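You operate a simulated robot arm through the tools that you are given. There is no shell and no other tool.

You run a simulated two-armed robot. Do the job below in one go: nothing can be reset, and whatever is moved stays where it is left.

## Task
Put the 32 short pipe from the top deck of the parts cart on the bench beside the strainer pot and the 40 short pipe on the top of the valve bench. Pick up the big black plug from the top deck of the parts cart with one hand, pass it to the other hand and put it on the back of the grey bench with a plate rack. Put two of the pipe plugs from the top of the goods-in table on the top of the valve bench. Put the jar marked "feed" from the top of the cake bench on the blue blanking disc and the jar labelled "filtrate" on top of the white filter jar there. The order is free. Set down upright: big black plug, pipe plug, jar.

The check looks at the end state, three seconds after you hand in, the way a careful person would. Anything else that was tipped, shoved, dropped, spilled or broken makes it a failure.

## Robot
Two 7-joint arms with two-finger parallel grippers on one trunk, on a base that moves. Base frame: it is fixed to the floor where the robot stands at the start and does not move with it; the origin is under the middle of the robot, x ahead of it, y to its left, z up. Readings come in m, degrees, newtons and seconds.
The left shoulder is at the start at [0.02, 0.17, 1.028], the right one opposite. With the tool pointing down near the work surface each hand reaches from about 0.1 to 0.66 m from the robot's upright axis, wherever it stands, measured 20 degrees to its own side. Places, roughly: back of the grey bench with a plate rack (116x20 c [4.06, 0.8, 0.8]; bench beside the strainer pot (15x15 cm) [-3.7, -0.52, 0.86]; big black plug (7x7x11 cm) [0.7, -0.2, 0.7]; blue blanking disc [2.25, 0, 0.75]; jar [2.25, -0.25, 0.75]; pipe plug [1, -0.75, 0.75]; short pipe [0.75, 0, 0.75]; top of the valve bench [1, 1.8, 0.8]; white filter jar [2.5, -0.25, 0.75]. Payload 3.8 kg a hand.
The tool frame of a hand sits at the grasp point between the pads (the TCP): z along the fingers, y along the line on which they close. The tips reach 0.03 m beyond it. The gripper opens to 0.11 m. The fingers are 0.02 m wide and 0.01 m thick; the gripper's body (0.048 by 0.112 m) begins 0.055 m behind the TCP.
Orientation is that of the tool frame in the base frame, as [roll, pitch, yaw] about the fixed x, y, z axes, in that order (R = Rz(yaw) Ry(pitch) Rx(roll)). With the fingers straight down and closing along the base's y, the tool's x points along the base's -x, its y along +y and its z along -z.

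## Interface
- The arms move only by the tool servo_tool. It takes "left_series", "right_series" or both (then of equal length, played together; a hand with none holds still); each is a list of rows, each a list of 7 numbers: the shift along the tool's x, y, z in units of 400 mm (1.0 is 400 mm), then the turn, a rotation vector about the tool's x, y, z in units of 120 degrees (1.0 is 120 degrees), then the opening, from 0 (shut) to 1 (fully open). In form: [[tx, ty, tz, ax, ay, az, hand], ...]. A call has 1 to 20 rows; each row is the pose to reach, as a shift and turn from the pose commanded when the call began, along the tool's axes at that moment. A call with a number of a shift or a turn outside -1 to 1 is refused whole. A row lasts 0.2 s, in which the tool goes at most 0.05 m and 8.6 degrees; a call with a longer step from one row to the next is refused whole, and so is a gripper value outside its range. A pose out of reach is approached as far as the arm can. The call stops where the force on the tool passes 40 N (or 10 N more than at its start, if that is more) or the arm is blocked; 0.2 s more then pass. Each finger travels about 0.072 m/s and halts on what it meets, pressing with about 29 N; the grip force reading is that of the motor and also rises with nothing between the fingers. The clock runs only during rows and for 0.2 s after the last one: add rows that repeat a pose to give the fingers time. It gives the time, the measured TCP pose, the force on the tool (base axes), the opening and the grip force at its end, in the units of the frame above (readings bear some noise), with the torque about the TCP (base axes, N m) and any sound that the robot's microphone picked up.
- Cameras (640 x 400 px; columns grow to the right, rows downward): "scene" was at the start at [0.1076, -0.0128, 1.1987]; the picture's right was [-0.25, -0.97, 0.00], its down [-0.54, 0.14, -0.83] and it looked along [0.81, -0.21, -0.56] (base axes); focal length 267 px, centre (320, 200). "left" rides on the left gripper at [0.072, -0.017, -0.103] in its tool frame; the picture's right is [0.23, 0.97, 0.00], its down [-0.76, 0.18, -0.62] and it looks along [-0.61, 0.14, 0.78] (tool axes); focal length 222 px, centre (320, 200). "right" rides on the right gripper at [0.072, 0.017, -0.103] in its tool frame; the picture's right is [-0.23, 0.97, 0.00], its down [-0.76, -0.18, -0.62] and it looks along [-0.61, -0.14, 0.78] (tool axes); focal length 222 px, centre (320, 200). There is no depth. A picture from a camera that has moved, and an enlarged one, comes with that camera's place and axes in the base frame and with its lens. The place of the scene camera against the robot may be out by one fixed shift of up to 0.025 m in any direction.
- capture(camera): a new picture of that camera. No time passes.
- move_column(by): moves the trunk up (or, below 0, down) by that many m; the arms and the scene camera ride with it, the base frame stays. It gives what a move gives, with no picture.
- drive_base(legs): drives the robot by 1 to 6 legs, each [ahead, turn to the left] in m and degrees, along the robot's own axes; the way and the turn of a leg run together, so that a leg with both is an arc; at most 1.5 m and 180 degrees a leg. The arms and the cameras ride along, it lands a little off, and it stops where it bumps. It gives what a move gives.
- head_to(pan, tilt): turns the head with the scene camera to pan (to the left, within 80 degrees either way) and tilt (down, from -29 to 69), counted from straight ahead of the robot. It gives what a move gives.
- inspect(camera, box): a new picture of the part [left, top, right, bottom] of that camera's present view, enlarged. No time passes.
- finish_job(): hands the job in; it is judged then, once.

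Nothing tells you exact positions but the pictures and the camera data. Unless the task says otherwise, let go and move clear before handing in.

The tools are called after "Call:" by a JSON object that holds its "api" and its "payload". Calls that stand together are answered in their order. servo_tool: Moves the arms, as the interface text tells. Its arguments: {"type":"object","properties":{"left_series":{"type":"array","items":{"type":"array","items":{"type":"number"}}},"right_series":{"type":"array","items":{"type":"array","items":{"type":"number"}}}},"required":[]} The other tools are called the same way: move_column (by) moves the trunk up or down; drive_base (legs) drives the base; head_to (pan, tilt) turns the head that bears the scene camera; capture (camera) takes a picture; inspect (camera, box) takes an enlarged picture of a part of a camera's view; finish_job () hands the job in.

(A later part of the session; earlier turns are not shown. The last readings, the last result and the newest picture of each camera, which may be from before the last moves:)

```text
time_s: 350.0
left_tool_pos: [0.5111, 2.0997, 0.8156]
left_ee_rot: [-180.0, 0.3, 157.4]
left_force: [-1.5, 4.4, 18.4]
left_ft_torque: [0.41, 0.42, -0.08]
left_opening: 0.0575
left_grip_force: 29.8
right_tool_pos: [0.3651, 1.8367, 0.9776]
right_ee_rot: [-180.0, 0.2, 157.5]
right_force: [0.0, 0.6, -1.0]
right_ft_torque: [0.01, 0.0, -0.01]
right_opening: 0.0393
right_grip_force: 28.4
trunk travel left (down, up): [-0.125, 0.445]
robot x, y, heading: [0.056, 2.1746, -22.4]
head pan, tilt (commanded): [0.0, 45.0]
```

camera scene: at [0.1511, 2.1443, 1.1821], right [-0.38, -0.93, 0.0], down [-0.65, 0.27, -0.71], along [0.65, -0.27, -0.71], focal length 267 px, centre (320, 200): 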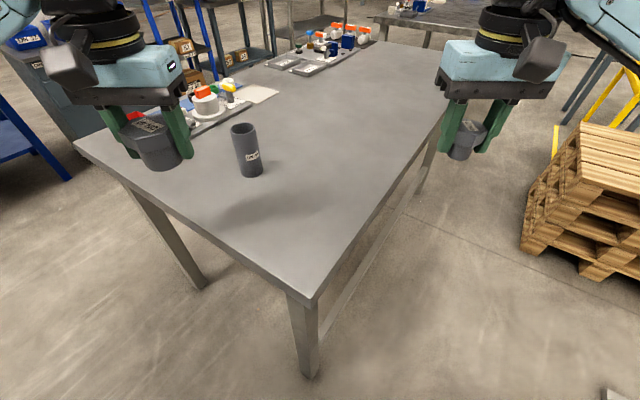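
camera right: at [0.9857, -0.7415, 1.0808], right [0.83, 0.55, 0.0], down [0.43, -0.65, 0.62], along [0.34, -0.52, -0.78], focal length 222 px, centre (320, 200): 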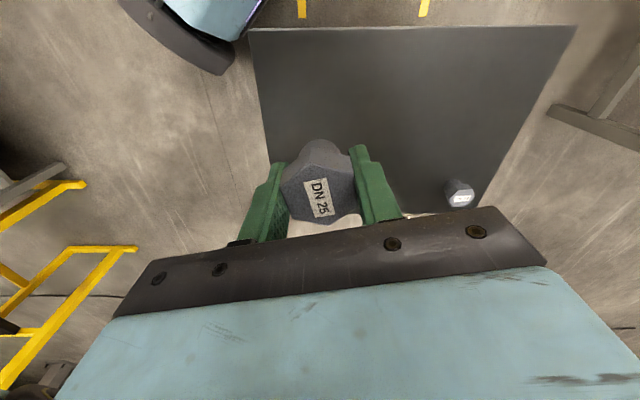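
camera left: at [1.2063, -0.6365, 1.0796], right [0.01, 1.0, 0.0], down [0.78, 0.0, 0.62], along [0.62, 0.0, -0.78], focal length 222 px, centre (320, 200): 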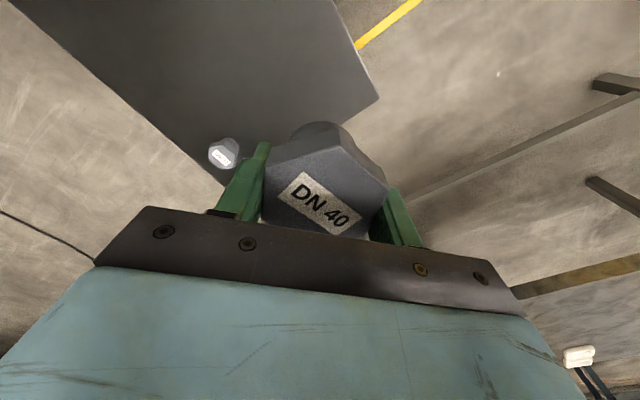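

Contact. I ease off 2 mm and open the fingers, then lift.

Call:
{"api": "servo_tool", "payload": {"left_series": [[0, 0, -0.005, 0, 0, 0, 0], [0, 0, -0.005, 0, 0, 0, 0.4], [0, 0, -0.005, 0, 0, 0, 0.65], [0, 0, -0.005, 0, 0, 0, 0.8], [0, 0, -0.005, 0, 0, 0, 0.8], [0, 0, -0.005, 0, 0, 0, 0.8]]}}

Call:
{"api": "inspect", "payload": {"camera": "scene", "box": [200, 130, 340, 250]}}

Call:
{"api": "servo_tool", "payload": {"left_series": [[0, 0, -0.04, 0, 0, 0, 0.8], [0, 0, -0.1, 0, 0, 0, 0.8], [0, 0, -0.2, 0, 0, 0, 0.8], [0, 0, -0.3, 0, 0, 0, 0.8], [0, 0, -0.4, 0, 0, 0, 0.8], [0.05, 0.1, -0.45, 0, 0, 0, 0.8], [0.1, 0.2, -0.45, 0, 0, 0, 0.8], [0.12, 0.3, -0.45, 0, 0, 0, 0.8]]}}

Call:
{"api": "capture", "payload": {"camera": "scene"}}

```text
time_s: 351.4
left_tool_pos: [0.5115, 2.1007, 0.8134]
left_ee_rot: [180.0, 0.0, 157.4]
left_force: [0.1, -0.3, -0.5]
left_ft_torque: [0.03, -0.02, 0.01]
left_opening: 0.0878
left_grip_force: 0.0
right_tool_pos: [0.3662, 1.835, 0.9784]
right_ee_rot: [-180.0, 0.2, 157.6]
right_force: [0.6, 0.3, -0.1]
right_ft_torque: [0.0, -0.02, 0.02]
right_opening: 0.0391
right_grip_force: 29.2
trunk travel left (down, up): [-0.125, 0.445]
robot x, y, heading: [0.0561, 2.175, -22.5]
head pan, tilt (commanded): [0.0, 45.0]
```

```text
3.33 times, centred on (270, 190) of scene
camera zoom: at [0.151, 2.1443, 1.1821], right [-0.38, -0.93, 0.0], down [-0.65, 0.27, -0.71], along [0.65, -0.27, -0.71], focal length 891 px, centre (487, 233)
```

zoom: 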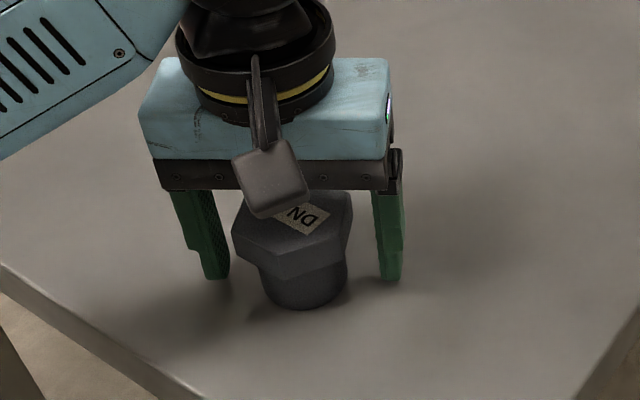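

```text
time_s: 353.2
left_tool_pos: [0.5101, 2.2315, 0.9965]
left_ee_rot: [180.0, 0.1, 157.4]
left_force: [0.1, 0.4, -0.2]
left_ft_torque: [0.0, 0.0, -0.02]
left_opening: 0.0881
left_grip_force: 0.0
right_tool_pos: [0.3667, 1.8358, 0.9776]
right_ee_rot: [-180.0, 0.0, 157.5]
right_force: [0.5, 0.0, 0.0]
right_ft_torque: [-0.01, 0.03, 0.0]
right_opening: 0.0393
right_grip_force: 28.5
trunk travel left (down, up): [-0.125, 0.445]
robot x, y, heading: [0.0525, 2.1733, -22.0]
head pan, tilt (commanded): [0.0, 45.0]
```

```text
taken
camera scene: at [0.151, 2.1449, 1.1821], right [-0.38, -0.93, 0.0], down [-0.65, 0.27, -0.71], along [0.65, -0.27, -0.71], focal length 267 px, centre (320, 200)
```

scene: 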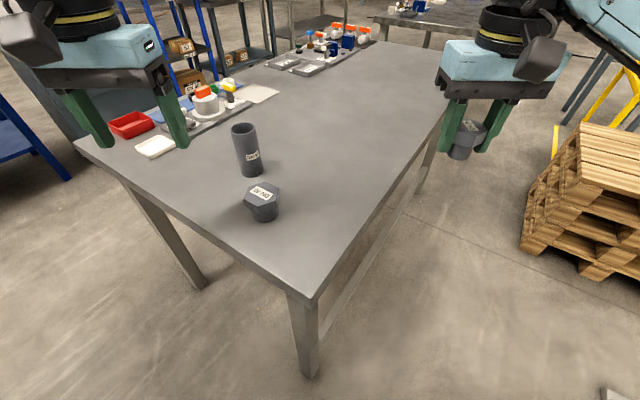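

The DN 40 plug stands upright next to the pipe. Now the right hand sets down the DN 25 plug at about (0.529, 1.92).

Call:
{"api": "servo_tool", "payload": {"right_series": [[-0.0736, 0.087, 0, 0, 0, 0, 0], [-0.147, 0.1745, 0, 0, 0, 0, 0], [-0.221, 0.262, 0, 0, 0, 0, 0], [-0.2945, 0.349, 0, 0, 0, 0, 0], [-0.2945, 0.349, 0.1, 0, 0, 0, 0], [-0.2945, 0.349, 0.2, 0, 0, 0, 0], [-0.2945, 0.349, 0.3, 0, 0, 0, 0], [-0.2945, 0.349, 0.35, 0, 0, 0, 0], [-0.2945, 0.349, 0.3725, 0, 0, 0, 0], [-0.2945, 0.349, 0.3725, 0, 0, 0, 0]]}}

Call:
{"api": "inspect", "payload": {"camera": "scene", "box": [270, 110, 410, 230]}}

```text
time_s: 355.4
left_tool_pos: [0.5105, 2.2314, 0.9946]
left_ee_rot: [-179.9, 0.1, 157.5]
left_force: [0.5, 0.6, -0.2]
left_ft_torque: [-0.03, 0.02, -0.02]
left_opening: 0.0879
left_grip_force: 0.0
right_tool_pos: [0.529, 1.9175, 0.8286]
right_ee_rot: [-180.0, 0.1, 157.5]
right_force: [-1.0, -0.3, -0.8]
right_ft_torque: [0.02, 0.0, -0.04]
right_opening: 0.0393
right_grip_force: 29.0
trunk travel left (down, up): [-0.125, 0.445]
robot x, y, heading: [0.0589, 2.1763, -22.4]
head pan, tilt (commanded): [0.0, 45.0]
```

```text
3.33 times, centred on (340, 170) of scene
camera zoom: at [0.151, 2.1443, 1.1821], right [-0.38, -0.93, 0.0], down [-0.65, 0.27, -0.71], along [0.65, -0.27, -0.71], focal length 891 px, centre (253, 300)
```

zoom: 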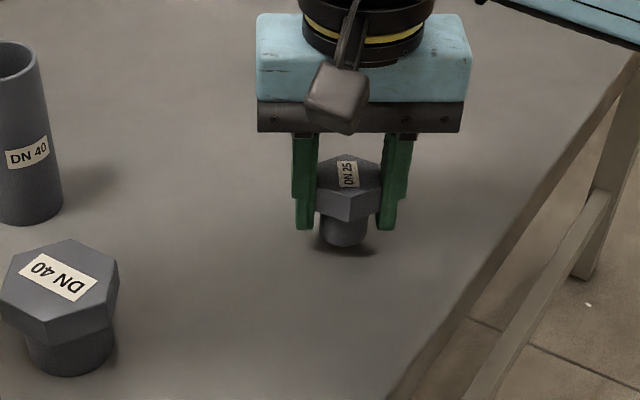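

Call:
{"api": "servo_tool", "payload": {"right_series": [[0, 0, 0.0075, 0, 0, 0, 0], [0, 0, 0.015, 0, 0, 0, 0], [0, 0, 0.02, 0, 0, 0, 0], [0, 0, 0.025, 0, 0, 0, 0]]}}

```text
time_s: 356.4
left_tool_pos: [0.5115, 2.2321, 0.9967]
left_ee_rot: [-180.0, 0.1, 157.5]
left_force: [0.0, 0.1, -0.1]
left_ft_torque: [0.03, 0.0, -0.04]
left_opening: 0.0883
left_grip_force: 0.0
right_tool_pos: [0.5283, 1.9181, 0.8181]
right_ee_rot: [-180.0, 0.1, 157.5]
right_force: [0.2, 0.2, 0.0]
right_ft_torque: [0.02, 0.0, 0.0]
right_opening: 0.0391
right_grip_force: 29.4
trunk travel left (down, up): [-0.125, 0.445]
robot x, y, heading: [0.0561, 2.1732, -22.0]
head pan, tilt (commanded): [0.0, 45.0]
```

Call:
{"api": "servo_tool", "payload": {"right_series": [[0, 0, 0.005, 0, 0, 0, 0], [0, 0, 0.01, 0, 0, 0, 0]]}}

Call:
{"api": "inspect", "payload": {"camera": "scene", "box": [270, 110, 410, 230]}}

```text
time_s: 357.0
left_tool_pos: [0.509, 2.2328, 0.9965]
left_ee_rot: [180.0, 0.2, 157.5]
left_force: [0.9, 0.1, -0.8]
left_ft_torque: [-0.01, -0.02, -0.01]
left_opening: 0.0881
left_grip_force: 0.1
right_tool_pos: [0.529, 1.9182, 0.8169]
right_ee_rot: [179.9, 0.4, 157.5]
right_force: [0.1, -0.7, 16.0]
right_ft_torque: [-0.05, 0.05, 0.01]
right_opening: 0.0393
right_grip_force: 28.9
trunk travel left (down, up): [-0.125, 0.445]
robot x, y, heading: [0.0529, 2.1732, -22.1]
head pan, tilt (commanded): [0.0, 45.0]
```

```text
3.33 times, centred on (340, 170) of scene
camera zoom: at [0.15, 2.1448, 1.1824], right [-0.38, -0.93, 0.0], down [-0.65, 0.27, -0.71], along [0.66, -0.27, -0.71], focal length 891 px, centre (253, 300)
```

zoom: 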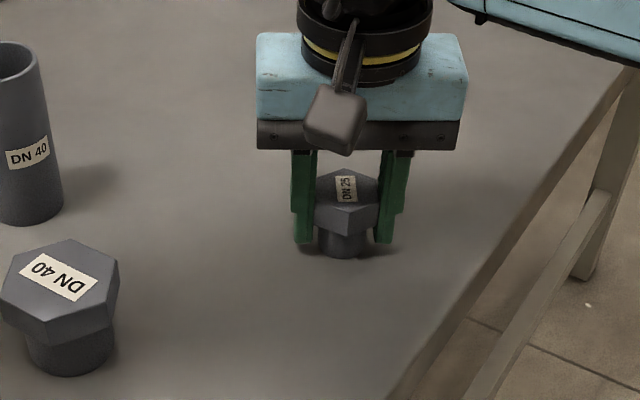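

Contact at 16 N. I ease off slightly, release, and lift away.

Call:
{"api": "servo_tool", "payload": {"right_series": [[0, 0, -0.004, 0, 0, 0, 0], [0, 0, -0.004, 0, 0, 0, 0.4], [0, 0, -0.004, 0, 0, 0, 0.6], [0, 0, -0.004, 0, 0, 0, 0.65], [0, 0, -0.004, 0, 0, 0, 0.65], [0, 0, -0.004, 0, 0, 0, 0.65]]}}

Call:
{"api": "servo_tool", "payload": {"right_series": [[0, 0, -0.04, 0, 0, 0, 0.65], [0, 0, -0.1, 0, 0, 0, 0.65], [0, 0, -0.2, 0, 0, 0, 0.65], [0, 0, -0.3, 0, 0, 0, 0.65], [0, 0, -0.4, 0, 0, 0, 0.65], [0.08, -0.08, -0.43, 0, 0, 0, 0.65], [0.16, -0.16, -0.43, 0, 0, 0, 0.65], [0.24, -0.24, -0.43, 0, 0, 0, 0.65]]}}

Call:
{"api": "capture", "payload": {"camera": "scene"}}

Call:
{"api": "inspect", "payload": {"camera": "scene", "box": [200, 100, 400, 240]}}

```text
time_s: 358.4
left_tool_pos: [0.5107, 2.2318, 0.996]
left_ee_rot: [179.9, 0.1, 157.5]
left_force: [-0.1, -1.1, 0.0]
left_ft_torque: [-0.01, 0.01, -0.01]
left_opening: 0.0878
left_grip_force: 0.1
right_tool_pos: [0.5296, 1.9179, 0.8171]
right_ee_rot: [179.9, 0.1, 157.5]
right_force: [-0.7, 1.3, -0.6]
right_ft_torque: [0.02, -0.01, -0.04]
right_opening: 0.0716
right_grip_force: 0.1
trunk travel left (down, up): [-0.125, 0.445]
robot x, y, heading: [0.0573, 2.1742, -21.9]
head pan, tilt (commanded): [0.0, 45.0]
```

```text
time_s: 360.2
left_tool_pos: [0.5107, 2.2324, 0.996]
left_ee_rot: [180.0, 0.0, 157.4]
left_force: [-0.3, -0.4, 0.5]
left_ft_torque: [0.02, 0.0, 0.02]
left_opening: 0.088
left_grip_force: 0.0
right_tool_pos: [0.4038, 1.8665, 0.985]
right_ee_rot: [-180.0, 0.0, 157.5]
right_force: [-0.5, 0.9, 0.0]
right_ft_torque: [0.02, -0.03, 0.01]
right_opening: 0.0715
right_grip_force: 0.0
trunk travel left (down, up): [-0.125, 0.445]
robot x, y, heading: [0.0532, 2.1714, -22.3]
head pan, tilt (commanded): [0.0, 45.0]
```

```text
taken
camera scene: at [0.1505, 2.144, 1.1821], right [-0.38, -0.93, 0.0], down [-0.65, 0.27, -0.71], along [0.66, -0.27, -0.71], focal length 267 px, centre (320, 200)
```

scene: 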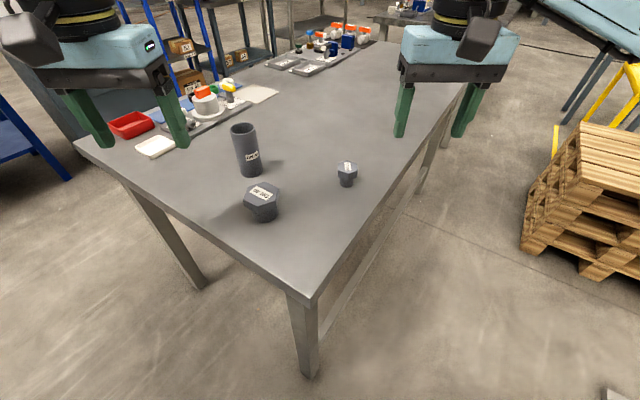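

```text
2.86 times, centred on (300, 170) of scene
camera zoom: at [0.1505, 2.144, 1.1821], right [-0.38, -0.93, 0.0], down [-0.65, 0.27, -0.71], along [0.66, -0.27, -0.71], focal length 763 px, centre (377, 286)
```

zoom: 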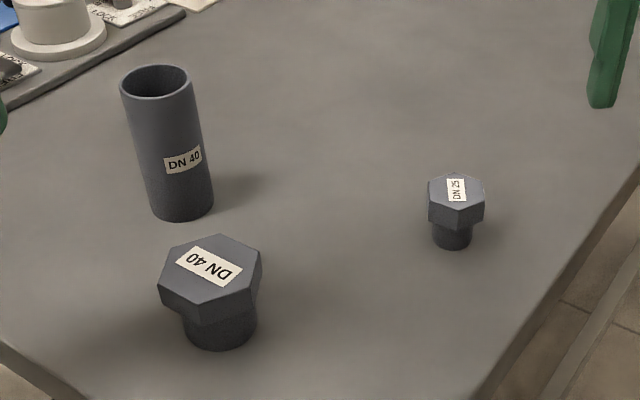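

All three items stand upright on the valve bench. Before fetching the black plug I look toward the grey bench with the plate rack (about (4.06, 0.8)) from here.

Call:
{"api": "head_to", "payload": {"pan": 3, "tilt": 8}}

Call:
{"api": "capture", "payload": {"camera": "scene"}}

Call:
{"api": "inspect", "payload": {"camera": "scene", "box": [220, 130, 420, 255]}}

```text
time_s: 361.2
left_tool_pos: [0.5112, 2.2312, 0.9958]
left_ee_rot: [180.0, 0.1, 157.5]
left_force: [0.3, -0.8, -0.1]
left_ft_torque: [0.0, 0.0, -0.01]
left_opening: 0.0879
left_grip_force: 0.0
right_tool_pos: [0.4047, 1.8658, 0.9861]
right_ee_rot: [179.9, 0.1, 157.3]
right_force: [-0.5, 0.1, 0.1]
right_ft_torque: [-0.03, -0.02, -0.02]
right_opening: 0.0716
right_grip_force: 0.0
trunk travel left (down, up): [-0.125, 0.445]
robot x, y, heading: [0.0562, 2.1785, -22.2]
head pan, tilt (commanded): [3.0, 8.0]
```

```text
taken
camera scene: at [0.1631, 2.1446, 1.2402], right [-0.33, -0.94, 0.0], down [-0.13, 0.05, -0.99], along [0.94, -0.33, -0.14], focal length 267 px, centre (320, 200)
```

scene: 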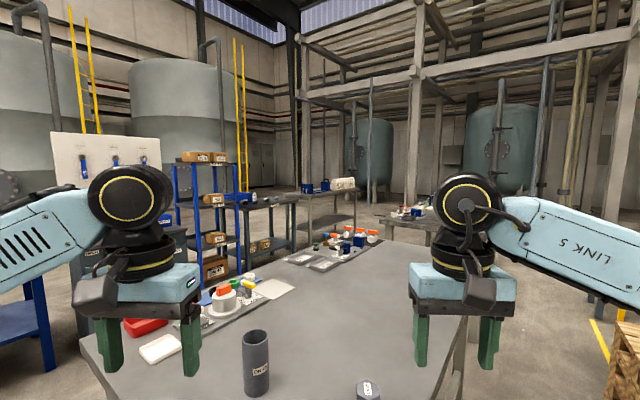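

```text
3.20 times, centred on (320, 192) of scene
camera zoom: at [0.1631, 2.1446, 1.2402], right [-0.33, -0.94, 0.0], down [-0.13, 0.05, -0.99], along [0.94, -0.33, -0.14], focal length 855 px, centre (320, 224)
```

zoom: 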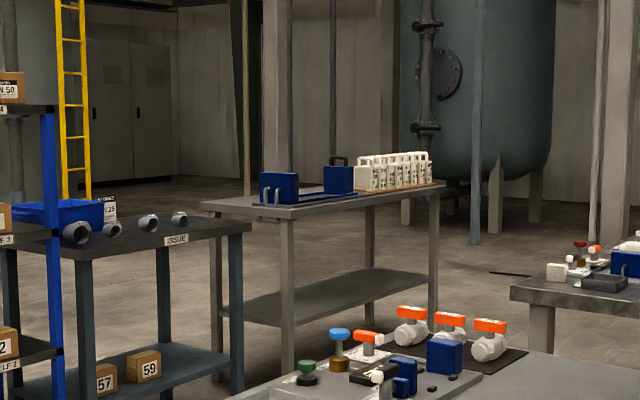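

The grey bench is beyond the cake bench, with the rack on its near side and its back strip on the far (NE) side. Now I return to the cart for the black plug.

Call:
{"api": "servo_tool", "payload": {"left_series": [[0, 0, -0.05, 0, 0, 0, 0.8], [0.05, 0, -0.1, 0, 0, 0, 0.8], [0.1, 0, -0.15, 0, 0, 0, 0.8]], "right_series": [[0, 0, -0.05, 0, 0, 0, 0.8], [0, 0, -0.1, 0, 0, 0, 0.8], [0, 0, -0.15, 0, 0, 0, 0.8]]}}

Call:
{"api": "drive_base", "payload": {"legs": [[-0.61, 0], [0, -113.3], [1.33, 0], [0, 82], [1.25, 0], [1.2, 0]]}}

Call:
{"api": "head_to", "payload": {"pan": 40, "tilt": 40}}

Call:
{"api": "capture", "payload": {"camera": "scene"}}

```text
time_s: 362.0
left_tool_pos: [0.4727, 2.2476, 1.0541]
left_ee_rot: [-180.0, 0.1, 157.5]
left_force: [-0.5, 0.5, -0.5]
left_ft_torque: [0.0, -0.02, 0.01]
left_opening: 0.088
left_grip_force: 0.0
right_tool_pos: [0.4028, 1.8676, 1.0478]
right_ee_rot: [180.0, 0.0, 157.4]
right_force: [-0.2, 0.5, -0.4]
right_ft_torque: [-0.01, 0.0, 0.0]
right_opening: 0.0878
right_grip_force: 0.0
trunk travel left (down, up): [-0.125, 0.445]
robot x, y, heading: [0.0543, 2.1753, -22.1]
head pan, tilt (commanded): [3.0, 8.0]
```

```text
time_s: 391.7
left_tool_pos: [0.3831, -0.6622, 1.0528]
left_ee_rot: [179.9, 0.1, 126.2]
left_force: [1.1, -0.3, -0.6]
left_ft_torque: [-0.02, 0.03, -0.03]
left_opening: 0.088
left_grip_force: 0.0
right_tool_pos: [0.1261, -0.9498, 1.0477]
right_ee_rot: [179.9, 0.0, 126.3]
right_force: [-0.4, 0.2, 0.5]
right_ft_torque: [0.02, -0.01, -0.01]
right_opening: 0.0879
right_grip_force: 0.0
trunk travel left (down, up): [-0.125, 0.445]
robot x, y, heading: [-0.0139, -0.5088, -53.3]
head pan, tilt (commanded): [3.0, 8.0]
```

```text
time_s: 392.7
left_tool_pos: [0.3837, -0.6623, 1.0534]
left_ee_rot: [-180.0, 0.0, 126.2]
left_force: [-0.9, 0.1, 0.6]
left_ft_torque: [0.0, 0.0, 0.01]
left_opening: 0.088
left_grip_force: 0.1
right_tool_pos: [0.1257, -0.9501, 1.0476]
right_ee_rot: [-180.0, 0.0, 126.3]
right_force: [-0.1, 0.7, 0.0]
right_ft_torque: [0.01, -0.03, -0.01]
right_opening: 0.0881
right_grip_force: 0.0
trunk travel left (down, up): [-0.125, 0.445]
robot x, y, heading: [-0.011, -0.5055, -53.4]
head pan, tilt (commanded): [40.0, 40.0]
```

```text
taken
camera scene: at [0.0837, -0.5346, 1.1894], right [-0.23, -0.97, 0.0], down [-0.62, 0.15, -0.77], along [0.75, -0.18, -0.64], focal length 267 px, centre (320, 200)
```

scene: 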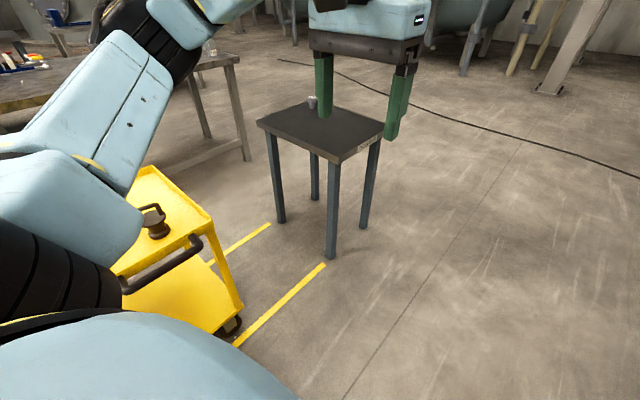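

I turn to face the cart at about 30° and close in a little, then look at the plug closely.

Call:
{"api": "drive_base", "payload": {"legs": [[0, 83.4], [0.18, 0]]}}

Call:
{"api": "head_to", "payload": {"pan": -5, "tilt": 42}}

Call:
{"api": "capture", "payload": {"camera": "scene"}}

Call:
{"api": "inspect", "payload": {"camera": "scene", "box": [270, 100, 400, 210]}}

Call:
{"api": "capture", "payload": {"camera": "right"}}

Call:
{"api": "capture", "payload": {"camera": "left"}}

```text
time_s: 397.8
left_tool_pos: [0.3413, -0.0402, 1.0522]
left_ee_rot: [-179.9, 0.1, -150.1]
left_force: [0.3, 0.7, 0.0]
left_ft_torque: [-0.02, -0.01, 0.01]
left_opening: 0.0882
left_grip_force: 0.0
right_tool_pos: [0.5983, -0.3278, 1.0473]
right_ee_rot: [-179.9, 0.1, -150.2]
right_force: [0.9, 0.4, -0.3]
right_ft_torque: [0.03, 0.03, 0.0]
right_opening: 0.0882
right_grip_force: 0.0
trunk travel left (down, up): [-0.125, 0.445]
robot x, y, heading: [0.1417, -0.4171, 30.0]
head pan, tilt (commanded): [40.0, 40.0]
```

```text
time_s: 398.9
left_tool_pos: [0.3389, -0.0393, 1.053]
left_ee_rot: [-179.9, 0.1, -150.1]
left_force: [0.3, 0.0, -0.2]
left_ft_torque: [-0.02, 0.03, 0.0]
left_opening: 0.088
left_grip_force: 0.1
right_tool_pos: [0.5984, -0.3268, 1.0478]
right_ee_rot: [-180.0, 0.1, -150.1]
right_force: [-0.7, 0.1, 0.0]
right_ft_torque: [0.02, -0.03, -0.03]
right_opening: 0.0882
right_grip_force: 0.0
trunk travel left (down, up): [-0.125, 0.445]
robot x, y, heading: [0.1425, -0.4177, 30.3]
head pan, tilt (commanded): [-5.0, 42.0]
```

```text
taken
camera scene: at [0.2371, -0.3612, 1.1864], right [0.43, -0.9, 0.0], down [-0.6, -0.29, -0.74], along [0.67, 0.32, -0.67], focal length 267 px, centre (320, 200)
```

scene: 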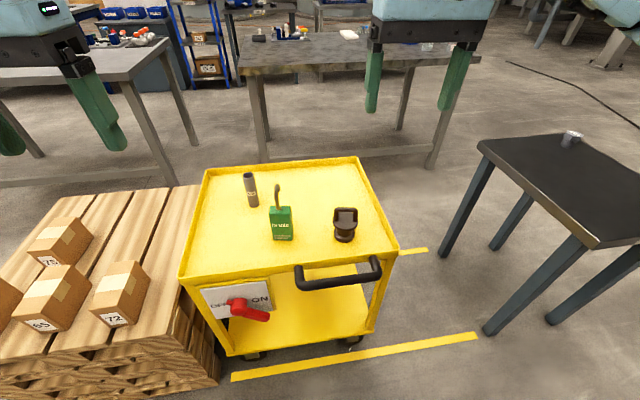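

```text
3.64 times, centred on (335, 155) of scene
camera zoom: at [0.2371, -0.3612, 1.1864], right [0.43, -0.9, 0.0], down [-0.6, -0.29, -0.74], along [0.67, 0.32, -0.67], focal length 972 px, centre (266, 364)
```

zoom: 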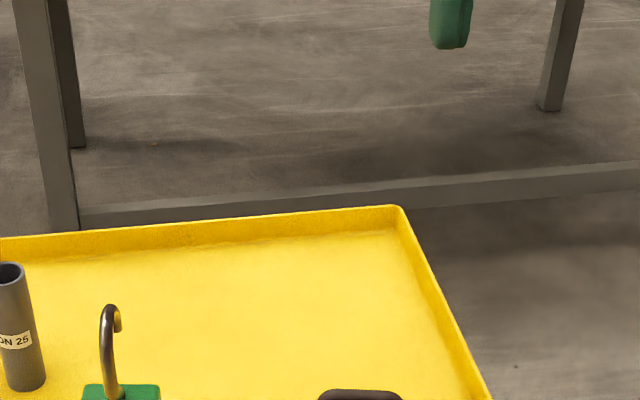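

```text
taken
camera right: at [0.5245, -0.3481, 1.1504], right [-0.29, 0.96, 0.0], down [0.75, 0.23, 0.62], along [0.6, 0.18, -0.78], focal length 222 px, centre (320, 200)
```

right: 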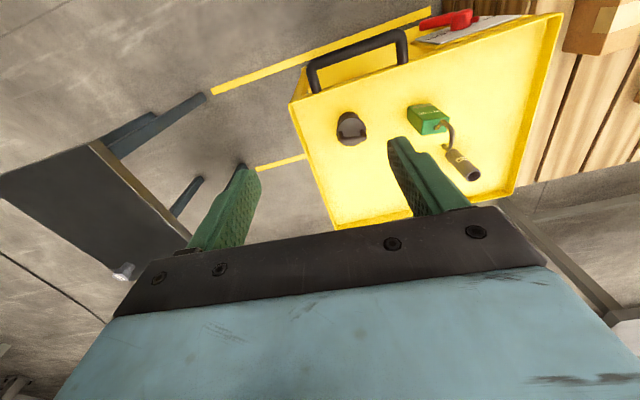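

```text
taken
camera left: at [0.2848, -0.0913, 1.1569], right [-0.68, 0.73, 0.0], down [0.57, 0.53, 0.62], along [0.46, 0.43, -0.78], focal length 222 px, centre (320, 200)
```

left: 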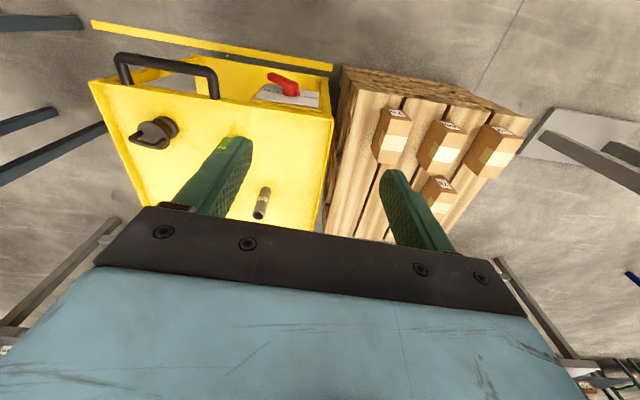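

Call:
{"api": "inspect", "payload": {"camera": "scene", "box": [315, 195, 375, 250]}}

Call:
{"api": "inspect", "payload": {"camera": "right", "box": [290, 60, 480, 190]}}

Call:
{"api": "inspect", "payload": {"camera": "left", "box": [80, 70, 240, 180]}}

```text
7.27 times, centred on (345, 222) of scene
camera zoom: at [0.2371, -0.3612, 1.1864], right [0.43, -0.9, 0.0], down [-0.6, -0.29, -0.74], along [0.67, 0.32, -0.67], focal length 1943 px, centre (138, 36)
```

zoom: 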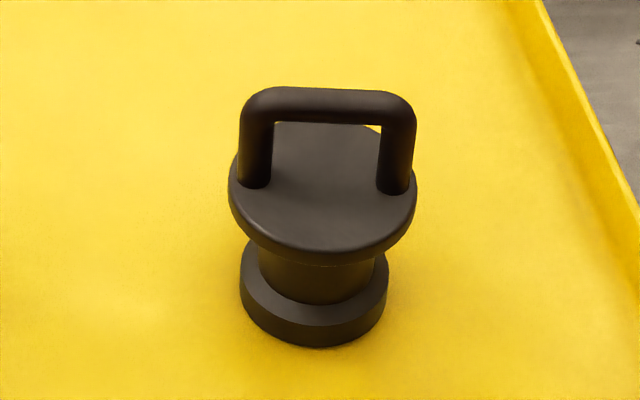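

```text
3.08 times, centred on (385, 125) of right
camera zoom: at [0.5245, -0.3481, 1.1504], right [-0.29, 0.96, 0.0], down [0.75, 0.23, 0.62], along [0.6, 0.18, -0.78], focal length 684 px, centre (120, 431)
```

zoom: 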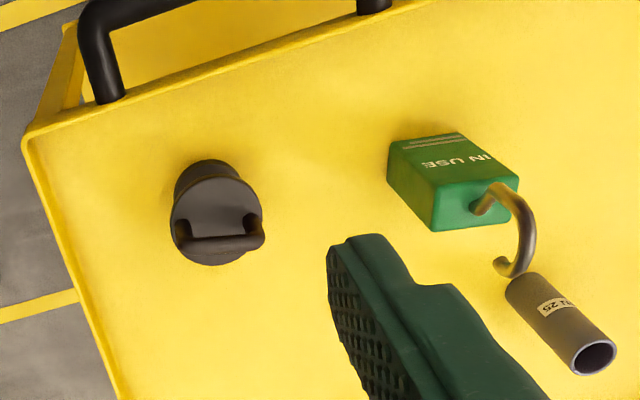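

```text
3.64 times, centred on (160, 125) of left
camera zoom: at [0.2848, -0.0913, 1.1569], right [-0.68, 0.73, 0.0], down [0.57, 0.53, 0.62], along [0.46, 0.43, -0.78], focal length 808 px, centre (902, 473)
```

zoom: 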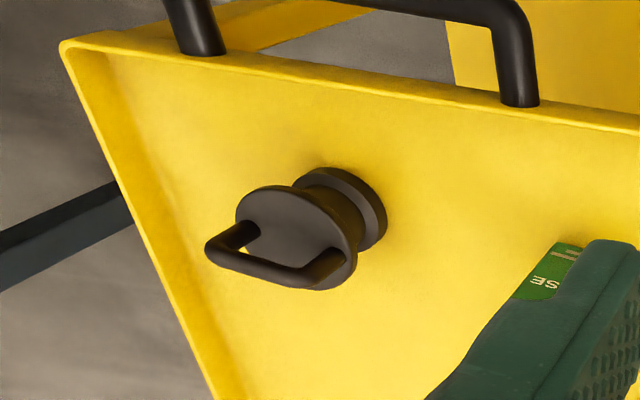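

The plug has a base ring, a 7 cm disc and a U-handle lying nearly crosswise to me; its centre is at about (0.689, -0.229). Plan: the right hand takes it from the right side by the disc with a tilted hand, and the left hand then takes the handle from above. First I turn the right wrist.

Call:
{"api": "servo_tool", "payload": {"right_series": [[0, 0, 0, 0, 0, 0.0673, 1], [0, 0, 0, 0, 0, 0.1346, 1], [0, 0, 0, 0, 0, 0.2019, 1], [0, 0, 0, 0, 0, 0.2692, 1], [0, 0, 0, 0, 0, 0.3365, 1], [0, 0, 0, 0, 0, 0.4038, 1], [0, 0, 0, 0, 0, 0.4711, 1], [0, 0, 0, 0, 0, 0.5384, 1], [0, 0, 0, 0, 0, 0.6057, 1], [0, 0, 0, 0, 0, 0.673, 1], [0, 0, 0, 0, 0, 0.7403, 1], [0, 0, 0, 0, 0, 0.8076, 1]]}}

Call:
{"api": "servo_tool", "payload": {"right_series": [[0.05, 0, -0.05, 0, 0.0714, 0, 1], [0.05, 0, -0.05, 0, 0.1428, 0, 1], [0.05, 0, -0.05, 0, 0.2142, 0, 1], [0.05, 0, -0.05, 0, 0.2856, 0, 1], [0.05, 0, -0.05, 0, 0.357, 0, 1], [0.05, 0, -0.05, 0, 0.4284, 0, 1], [0.05, 0, -0.05, 0, 0.5, 0, 1], [0.05, 0, -0.05, 0, 0.5, 0, 1]]}}

Call:
{"api": "capture", "payload": {"camera": "scene"}}

Call:
{"api": "capture", "payload": {"camera": "right"}}

```text
time_s: 401.5
left_tool_pos: [0.3395, -0.041, 1.0534]
left_ee_rot: [180.0, 0.1, -150.1]
left_force: [0.4, 0.3, 0.2]
left_ft_torque: [-0.02, 0.0, 0.01]
left_opening: 0.0878
left_grip_force: 0.0
right_tool_pos: [0.5984, -0.328, 1.0476]
right_ee_rot: [180.0, 0.0, 112.8]
right_force: [0.7, 0.5, 0.7]
right_ft_torque: [-0.04, 0.0, -0.01]
right_opening: 0.1099
right_grip_force: 0.0
trunk travel left (down, up): [-0.125, 0.445]
robot x, y, heading: [0.1426, -0.4178, 30.2]
head pan, tilt (commanded): [-5.0, 42.0]
```

```text
time_s: 403.3
left_tool_pos: [0.3399, -0.0395, 1.0526]
left_ee_rot: [179.9, 0.1, -150.2]
left_force: [0.0, 0.4, 0.6]
left_ft_torque: [0.02, 0.03, 0.03]
left_opening: 0.088
left_grip_force: 0.0
right_tool_pos: [0.5895, -0.3096, 1.0671]
right_ee_rot: [179.6, -60.2, 113.2]
right_force: [0.4, 0.3, -0.2]
right_ft_torque: [0.0, 0.01, -0.02]
right_opening: 0.1099
right_grip_force: 0.1
trunk travel left (down, up): [-0.125, 0.445]
robot x, y, heading: [0.139, -0.418, 30.3]
head pan, tilt (commanded): [-5.0, 42.0]
```

```text
taken
camera scene: at [0.237, -0.3613, 1.1864], right [0.43, -0.9, 0.0], down [-0.61, -0.29, -0.74], along [0.67, 0.32, -0.67], focal length 267 px, centre (320, 200)
```

scene: 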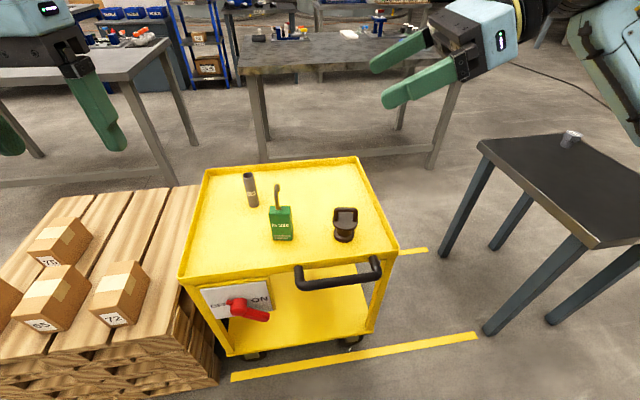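

```text
taken
camera right: at [0.6241, -0.3512, 1.1817], right [0.94, 0.28, -0.19], down [0.2, -0.92, -0.35], along [-0.28, 0.29, -0.92], focal length 222 px, centre (320, 200)
```

right: 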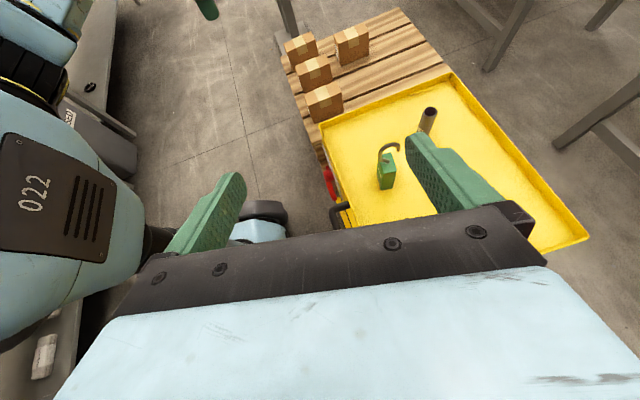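

The tilted pose is reachable. I move the right hand to the pre-grasp point to the right of the plug, above the rim, and look.

Call:
{"api": "servo_tool", "payload": {"right_series": [[-0.07, 0.062, -0.005, 0, 0, 0, 1], [-0.14, 0.123, -0.01, 0, 0, 0, 1], [-0.21, 0.185, -0.014, 0, 0, 0, 1], [-0.281, 0.246, -0.019, 0, 0, 0, 1], [-0.351, 0.308, -0.024, 0, 0, 0, 1], [-0.44, 0.308, 0.027, 0, 0, 0, 1], [-0.53, 0.308, 0.078, 0, 0, 0, 1], [-0.61, 0.308, 0.124, 0, 0, 0, 1], [-0.69, 0.308, 0.17, 0, 0, 0, 1], [-0.69, 0.308, 0.17, 0, 0, 0, 1]]}}

Call:
{"api": "capture", "payload": {"camera": "scene"}}

Call:
{"api": "capture", "payload": {"camera": "right"}}

```text
time_s: 405.5
left_tool_pos: [0.3403, -0.0405, 1.0537]
left_ee_rot: [179.9, 0.1, -150.1]
left_force: [0.0, -0.3, -0.8]
left_ft_torque: [-0.03, 0.02, 0.02]
left_opening: 0.0882
left_grip_force: 0.1
right_tool_pos: [0.7343, -0.3326, 0.7971]
right_ee_rot: [179.7, -60.0, 113.2]
right_force: [-0.2, -0.2, 0.2]
right_ft_torque: [0.0, 0.04, 0.01]
right_opening: 0.1101
right_grip_force: 0.0
trunk travel left (down, up): [-0.125, 0.445]
robot x, y, heading: [0.1404, -0.416, 30.1]
head pan, tilt (commanded): [-5.0, 42.0]
```

```text
taken
camera scene: at [0.2371, -0.3613, 1.1864], right [0.43, -0.9, 0.0], down [-0.61, -0.29, -0.74], along [0.67, 0.32, -0.67], focal length 267 px, centre (320, 200)
```

scene: 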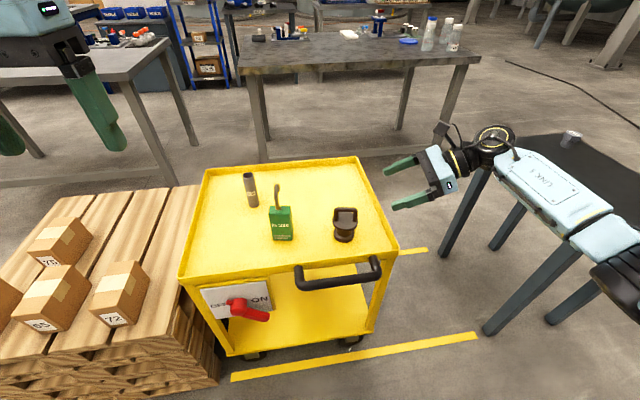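

```text
taken
camera right: at [0.7684, -0.3747, 0.9102], right [0.94, 0.28, -0.19], down [0.2, -0.92, -0.35], along [-0.27, 0.29, -0.92], focal length 222 px, centre (320, 200)
```

right: 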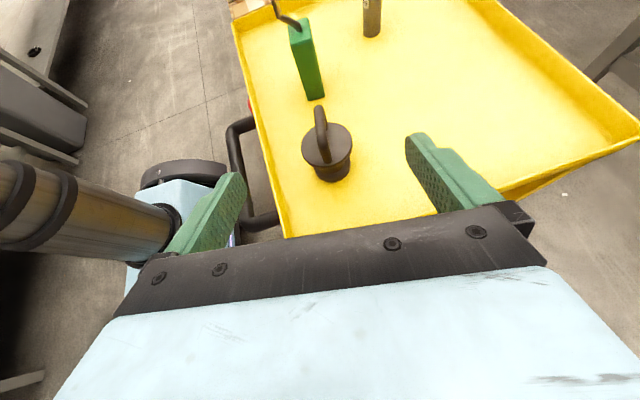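

The plug lies right on the hand's centre line, handle edge-on. I lower onto the line and advance along the finger direction so the disc sits between the pads.

Call:
{"api": "servo_tool", "payload": {"right_series": [[-0.075, 0, 0, 0, 0, 0, 1], [-0.15, 0, 0, 0, 0, 0, 1], [-0.15, 0, 0.08, 0, 0, 0, 1], [-0.15, 0, 0.16, 0, 0, 0, 1], [-0.15, 0, 0.24, 0, 0, 0, 1], [-0.15, 0, 0.3, 0, 0, 0, 1], [-0.15, 0, 0.3, 0, 0, 0, 1]]}}

Call:
{"api": "capture", "payload": {"camera": "right"}}

Call:
{"api": "inspect", "payload": {"camera": "scene", "box": [280, 150, 440, 280]}}

```text
time_s: 407.1
left_tool_pos: [0.3396, -0.04, 1.0533]
left_ee_rot: [180.0, 0.1, -150.1]
left_force: [0.2, 0.7, -0.1]
left_ft_torque: [0.0, 0.0, -0.02]
left_opening: 0.088
left_grip_force: 0.0
right_tool_pos: [0.7069, -0.2626, 0.6836]
right_ee_rot: [179.7, -60.0, 113.3]
right_force: [-0.8, 0.2, -0.7]
right_ft_torque: [0.01, 0.01, -0.01]
right_opening: 0.1098
right_grip_force: 0.1
trunk travel left (down, up): [-0.125, 0.445]
robot x, y, heading: [0.145, -0.4141, 30.1]
head pan, tilt (commanded): [-5.0, 42.0]
```

```text
taken
camera right: at [0.7399, -0.3048, 0.7978], right [0.94, 0.28, -0.19], down [0.2, -0.92, -0.35], along [-0.27, 0.29, -0.92], focal length 222 px, centre (320, 200)
```

right: 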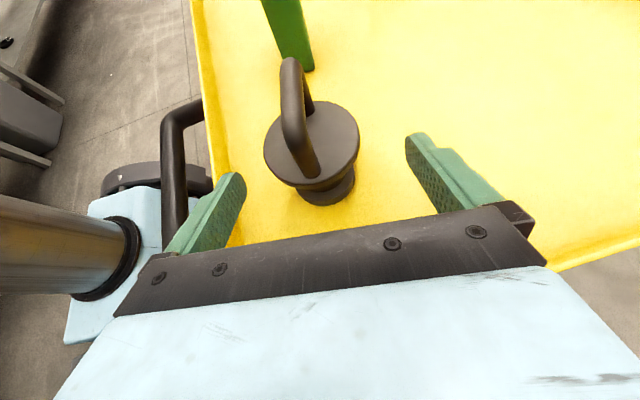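

```text
3.08 times, centred on (360, 215) of scene
camera zoom: at [0.2371, -0.3614, 1.1864], right [0.43, -0.9, 0.0], down [-0.61, -0.29, -0.74], along [0.67, 0.32, -0.67], focal length 822 px, centre (197, 154)
```

zoom: 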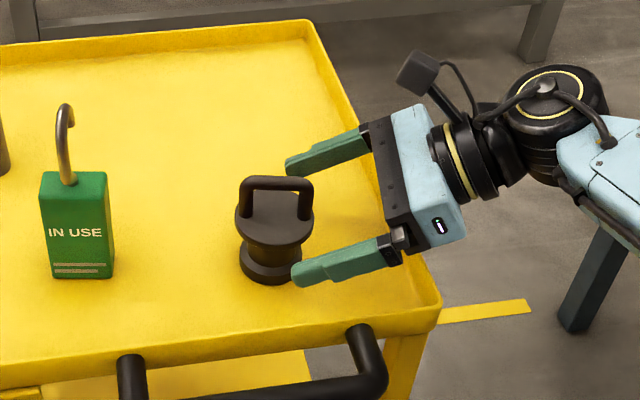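

Call:
{"api": "servo_tool", "payload": {"right_series": [[0.002, -0.012, 0.03, 0, 0, 0, 1], [0.004, -0.0125, 0.065, 0, 0, 0, 1], [0.005, -0.0125, 0.097, 0, 0, 0, 1], [0.005, -0.0125, 0.097, 0, 0, 0, 1]]}}

Call:
{"api": "capture", "payload": {"camera": "right"}}

Call:
{"api": "inspect", "payload": {"camera": "scene", "box": [280, 150, 440, 280]}}

```text
time_s: 408.1
left_tool_pos: [0.34, -0.0406, 1.0532]
left_ee_rot: [179.9, 0.2, -150.1]
left_force: [0.4, -0.1, 0.0]
left_ft_torque: [0.01, 0.04, 0.01]
left_opening: 0.0879
left_grip_force: 0.1
right_tool_pos: [0.6885, -0.2319, 0.6645]
right_ee_rot: [179.8, -60.0, 113.2]
right_force: [-0.5, -0.3, -0.1]
right_ft_torque: [0.0, -0.03, -0.01]
right_opening: 0.11
right_grip_force: 0.0
trunk travel left (down, up): [-0.125, 0.445]
robot x, y, heading: [0.1427, -0.4165, 30.0]
head pan, tilt (commanded): [-5.0, 42.0]
```

```text
taken
camera right: at [0.7226, -0.2755, 0.7797], right [0.94, 0.28, -0.19], down [0.2, -0.92, -0.35], along [-0.28, 0.29, -0.92], focal length 222 px, centre (320, 200)
```

right: 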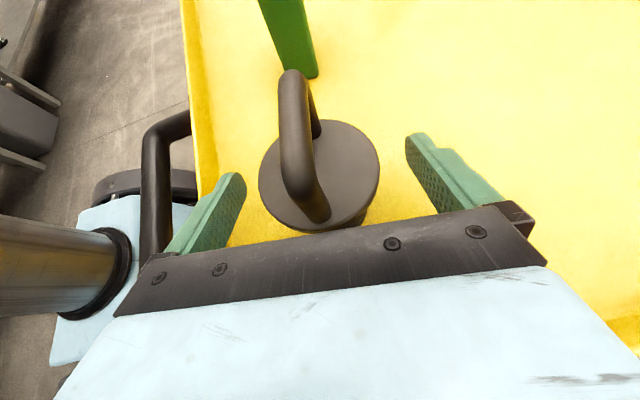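

```text
3.08 times, centred on (360, 215) of scene
camera zoom: at [0.2371, -0.3613, 1.1864], right [0.43, -0.9, 0.0], down [-0.61, -0.29, -0.74], along [0.67, 0.32, -0.67], focal length 822 px, centre (197, 154)
```

zoom: 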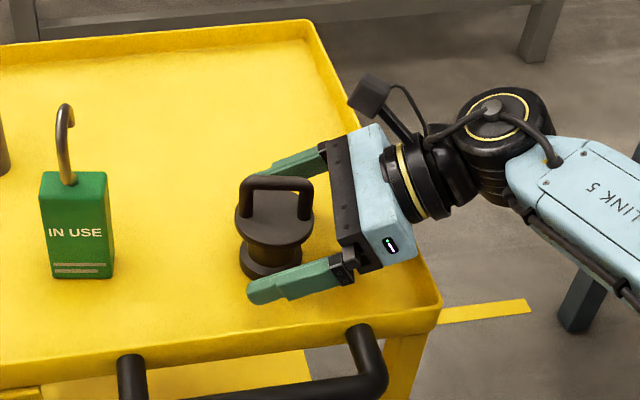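

The disc is centred at the grasp point. I close the right fingers.

Call:
{"api": "servo_tool", "payload": {"right_series": [[0, 0, 0, 0, 0, 0, 0.6], [0, 0, 0, 0, 0, 0, 0.3], [0, 0, 0, 0, 0, 0, 0], [0, 0, 0, 0, 0, 0, 0], [0, 0, 0, 0, 0, 0, 0], [0, 0, 0, 0, 0, 0, 0]]}}

Call:
{"api": "capture", "payload": {"camera": "right"}}

Call:
{"api": "inspect", "payload": {"camera": "scene", "box": [280, 150, 440, 280]}}

```text
time_s: 409.5
left_tool_pos: [0.3391, -0.0403, 1.0525]
left_ee_rot: [180.0, 0.1, -150.0]
left_force: [-1.0, -0.4, -0.3]
left_ft_torque: [0.0, -0.01, 0.01]
left_opening: 0.088
left_grip_force: 0.1
right_tool_pos: [0.6877, -0.2334, 0.6669]
right_ee_rot: [179.7, -60.1, 113.2]
right_force: [0.4, 1.2, -0.1]
right_ft_torque: [0.01, 0.07, -0.03]
right_opening: 0.0649
right_grip_force: 28.8
trunk travel left (down, up): [-0.125, 0.445]
robot x, y, heading: [0.1414, -0.4179, 30.2]
head pan, tilt (commanded): [-5.0, 42.0]
```

```text
taken
camera right: at [0.7227, -0.2757, 0.7799], right [0.94, 0.28, -0.19], down [0.2, -0.92, -0.35], along [-0.28, 0.29, -0.92], focal length 222 px, centre (320, 200)
```

right: 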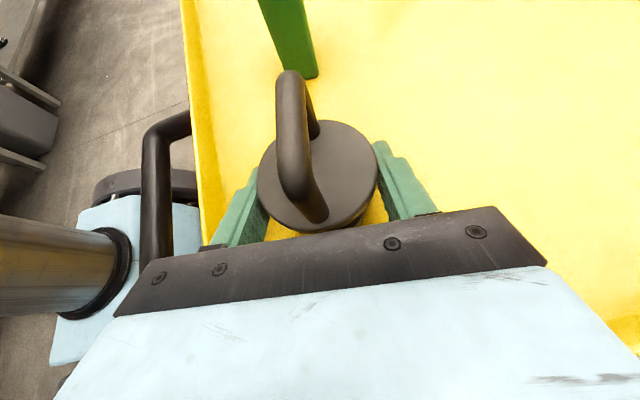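

```text
3.08 times, centred on (360, 215) of scene
camera zoom: at [0.2371, -0.3613, 1.1864], right [0.43, -0.9, 0.0], down [-0.61, -0.29, -0.74], along [0.67, 0.32, -0.67], focal length 822 px, centre (197, 154)
```

zoom: 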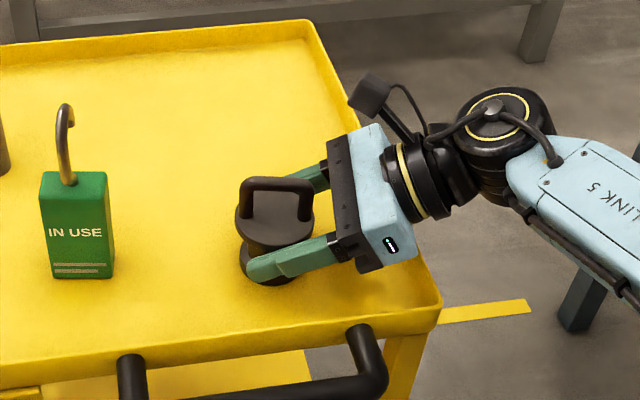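

Gripped. I lift a little first and check it hangs well.

Call:
{"api": "servo_tool", "payload": {"right_series": [[0.02, 0, -0.0115, 0, 0, 0, 0], [0.06, 0, -0.0345, 0, 0, 0, 0], [0.11, 0, -0.063, 0, 0, 0, 0], [0.11, 0, -0.063, 0, 0, 0, 0]]}}

Call:
{"api": "inspect", "payload": {"camera": "scene", "box": [280, 130, 440, 260]}}

```text
time_s: 410.5
left_tool_pos: [0.3403, -0.0397, 1.0531]
left_ee_rot: [180.0, 0.1, -150.0]
left_force: [0.3, -0.7, -0.2]
left_ft_torque: [-0.01, 0.0, 0.0]
left_opening: 0.0882
left_grip_force: 0.1
right_tool_pos: [0.6869, -0.2355, 0.7155]
right_ee_rot: [179.7, -60.0, 113.2]
right_force: [0.4, 0.1, -1.8]
right_ft_torque: [0.02, 0.02, 0.01]
right_opening: 0.0647
right_grip_force: 28.3
trunk travel left (down, up): [-0.125, 0.445]
robot x, y, heading: [0.1417, -0.4183, 30.3]
head pan, tilt (commanded): [-5.0, 42.0]
```

```text
3.08 times, centred on (360, 195) of scene
camera zoom: at [0.2371, -0.3613, 1.1864], right [0.43, -0.9, 0.0], down [-0.61, -0.29, -0.74], along [0.67, 0.32, -0.67], focal length 822 px, centre (197, 215)
```

zoom: 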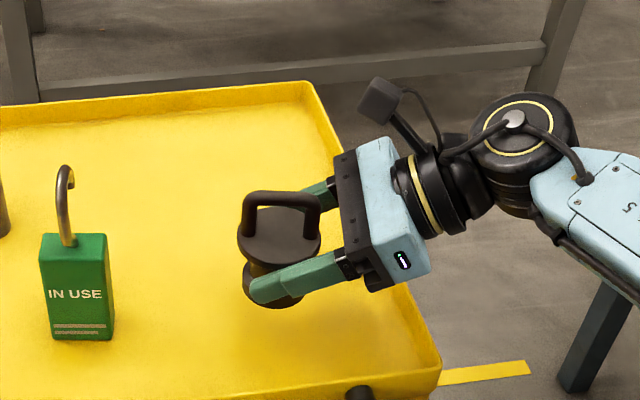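

Upright and secure. I lift to about z=0.95 and bring it in front of the chest for the hand-over.

Call:
{"api": "servo_tool", "payload": {"right_series": [[0.1, 0, -0.057, 0, 0, 0, 0], [0.2, 0, -0.114, 0, 0, 0, 0], [0.3, 0, -0.171, 0, 0, 0, 0], [0.4, 0, -0.229, 0, 0, 0, 0], [0.509, 0, -0.291, 0, 0, 0, 0], [0.525, -0.075, -0.263, 0, 0, 0, 0], [0.542, -0.15, -0.234, 0, 0, 0, 0], [0.558, -0.226, -0.205, 0, 0, 0, 0], [0.5745, -0.301, -0.177, 0, 0, 0, 0], [0.5745, -0.301, -0.177, 0, 0, 0, 0]]}}

Call:
{"api": "head_to", "payload": {"pan": -5, "tilt": 35}}

Call:
{"api": "capture", "payload": {"camera": "scene"}}

Call:
{"api": "capture", "payload": {"camera": "right"}}

Call:
{"api": "capture", "payload": {"camera": "left"}}

```text
refused: row 5 steps farther than a row can; nothing moved
```

```text
time_s: 411.2
left_tool_pos: [0.3405, -0.0404, 1.054]
left_ee_rot: [180.0, 0.1, -150.1]
left_force: [-0.4, 0.3, -0.2]
left_ft_torque: [-0.01, 0.01, 0.03]
left_opening: 0.0883
left_grip_force: 0.1
right_tool_pos: [0.6871, -0.2348, 0.7155]
right_ee_rot: [179.9, -60.0, 113.2]
right_force: [-0.2, -0.4, -1.3]
right_ft_torque: [0.01, 0.03, 0.01]
right_opening: 0.0645
right_grip_force: 28.8
trunk travel left (down, up): [-0.125, 0.445]
robot x, y, heading: [0.1458, -0.4153, 30.2]
head pan, tilt (commanded): [-5.0, 35.0]
```

```text
taken
camera scene: at [0.2412, -0.3594, 1.1968], right [0.43, -0.9, 0.0], down [-0.52, -0.24, -0.82], along [0.74, 0.35, -0.57], focal length 267 px, centre (320, 200)
```

scene: 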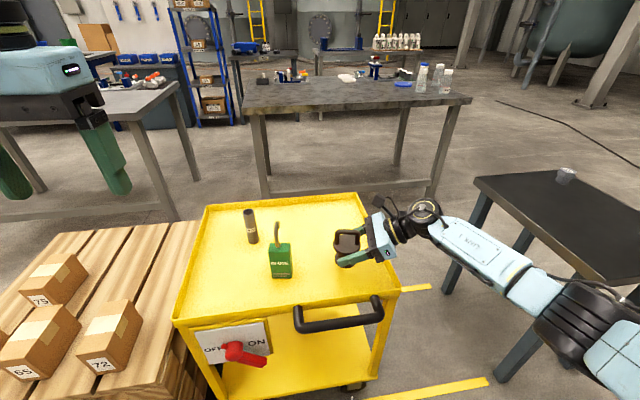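

```text
taken
camera right: at [0.722, -0.2762, 0.8296], right [0.94, 0.28, -0.2], down [0.2, -0.92, -0.35], along [-0.28, 0.29, -0.92], focal length 222 px, centre (320, 200)
```

right: 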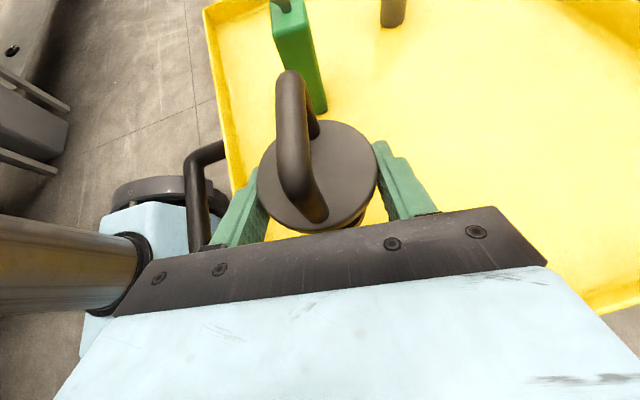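

```text
taken
camera left: at [0.2849, -0.0913, 1.1569], right [-0.68, 0.73, 0.0], down [0.57, 0.53, 0.62], along [0.46, 0.43, -0.78], focal length 222 px, centre (320, 200)
```

left: 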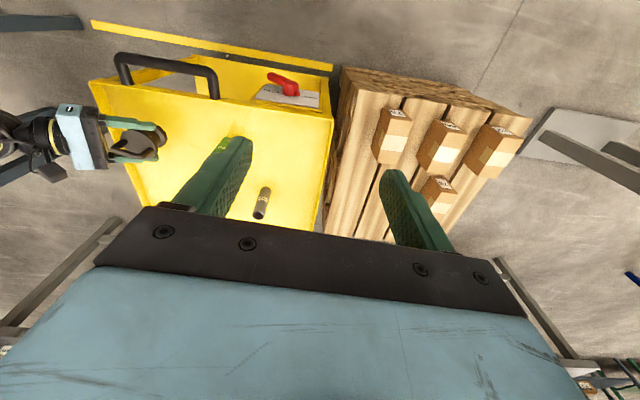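

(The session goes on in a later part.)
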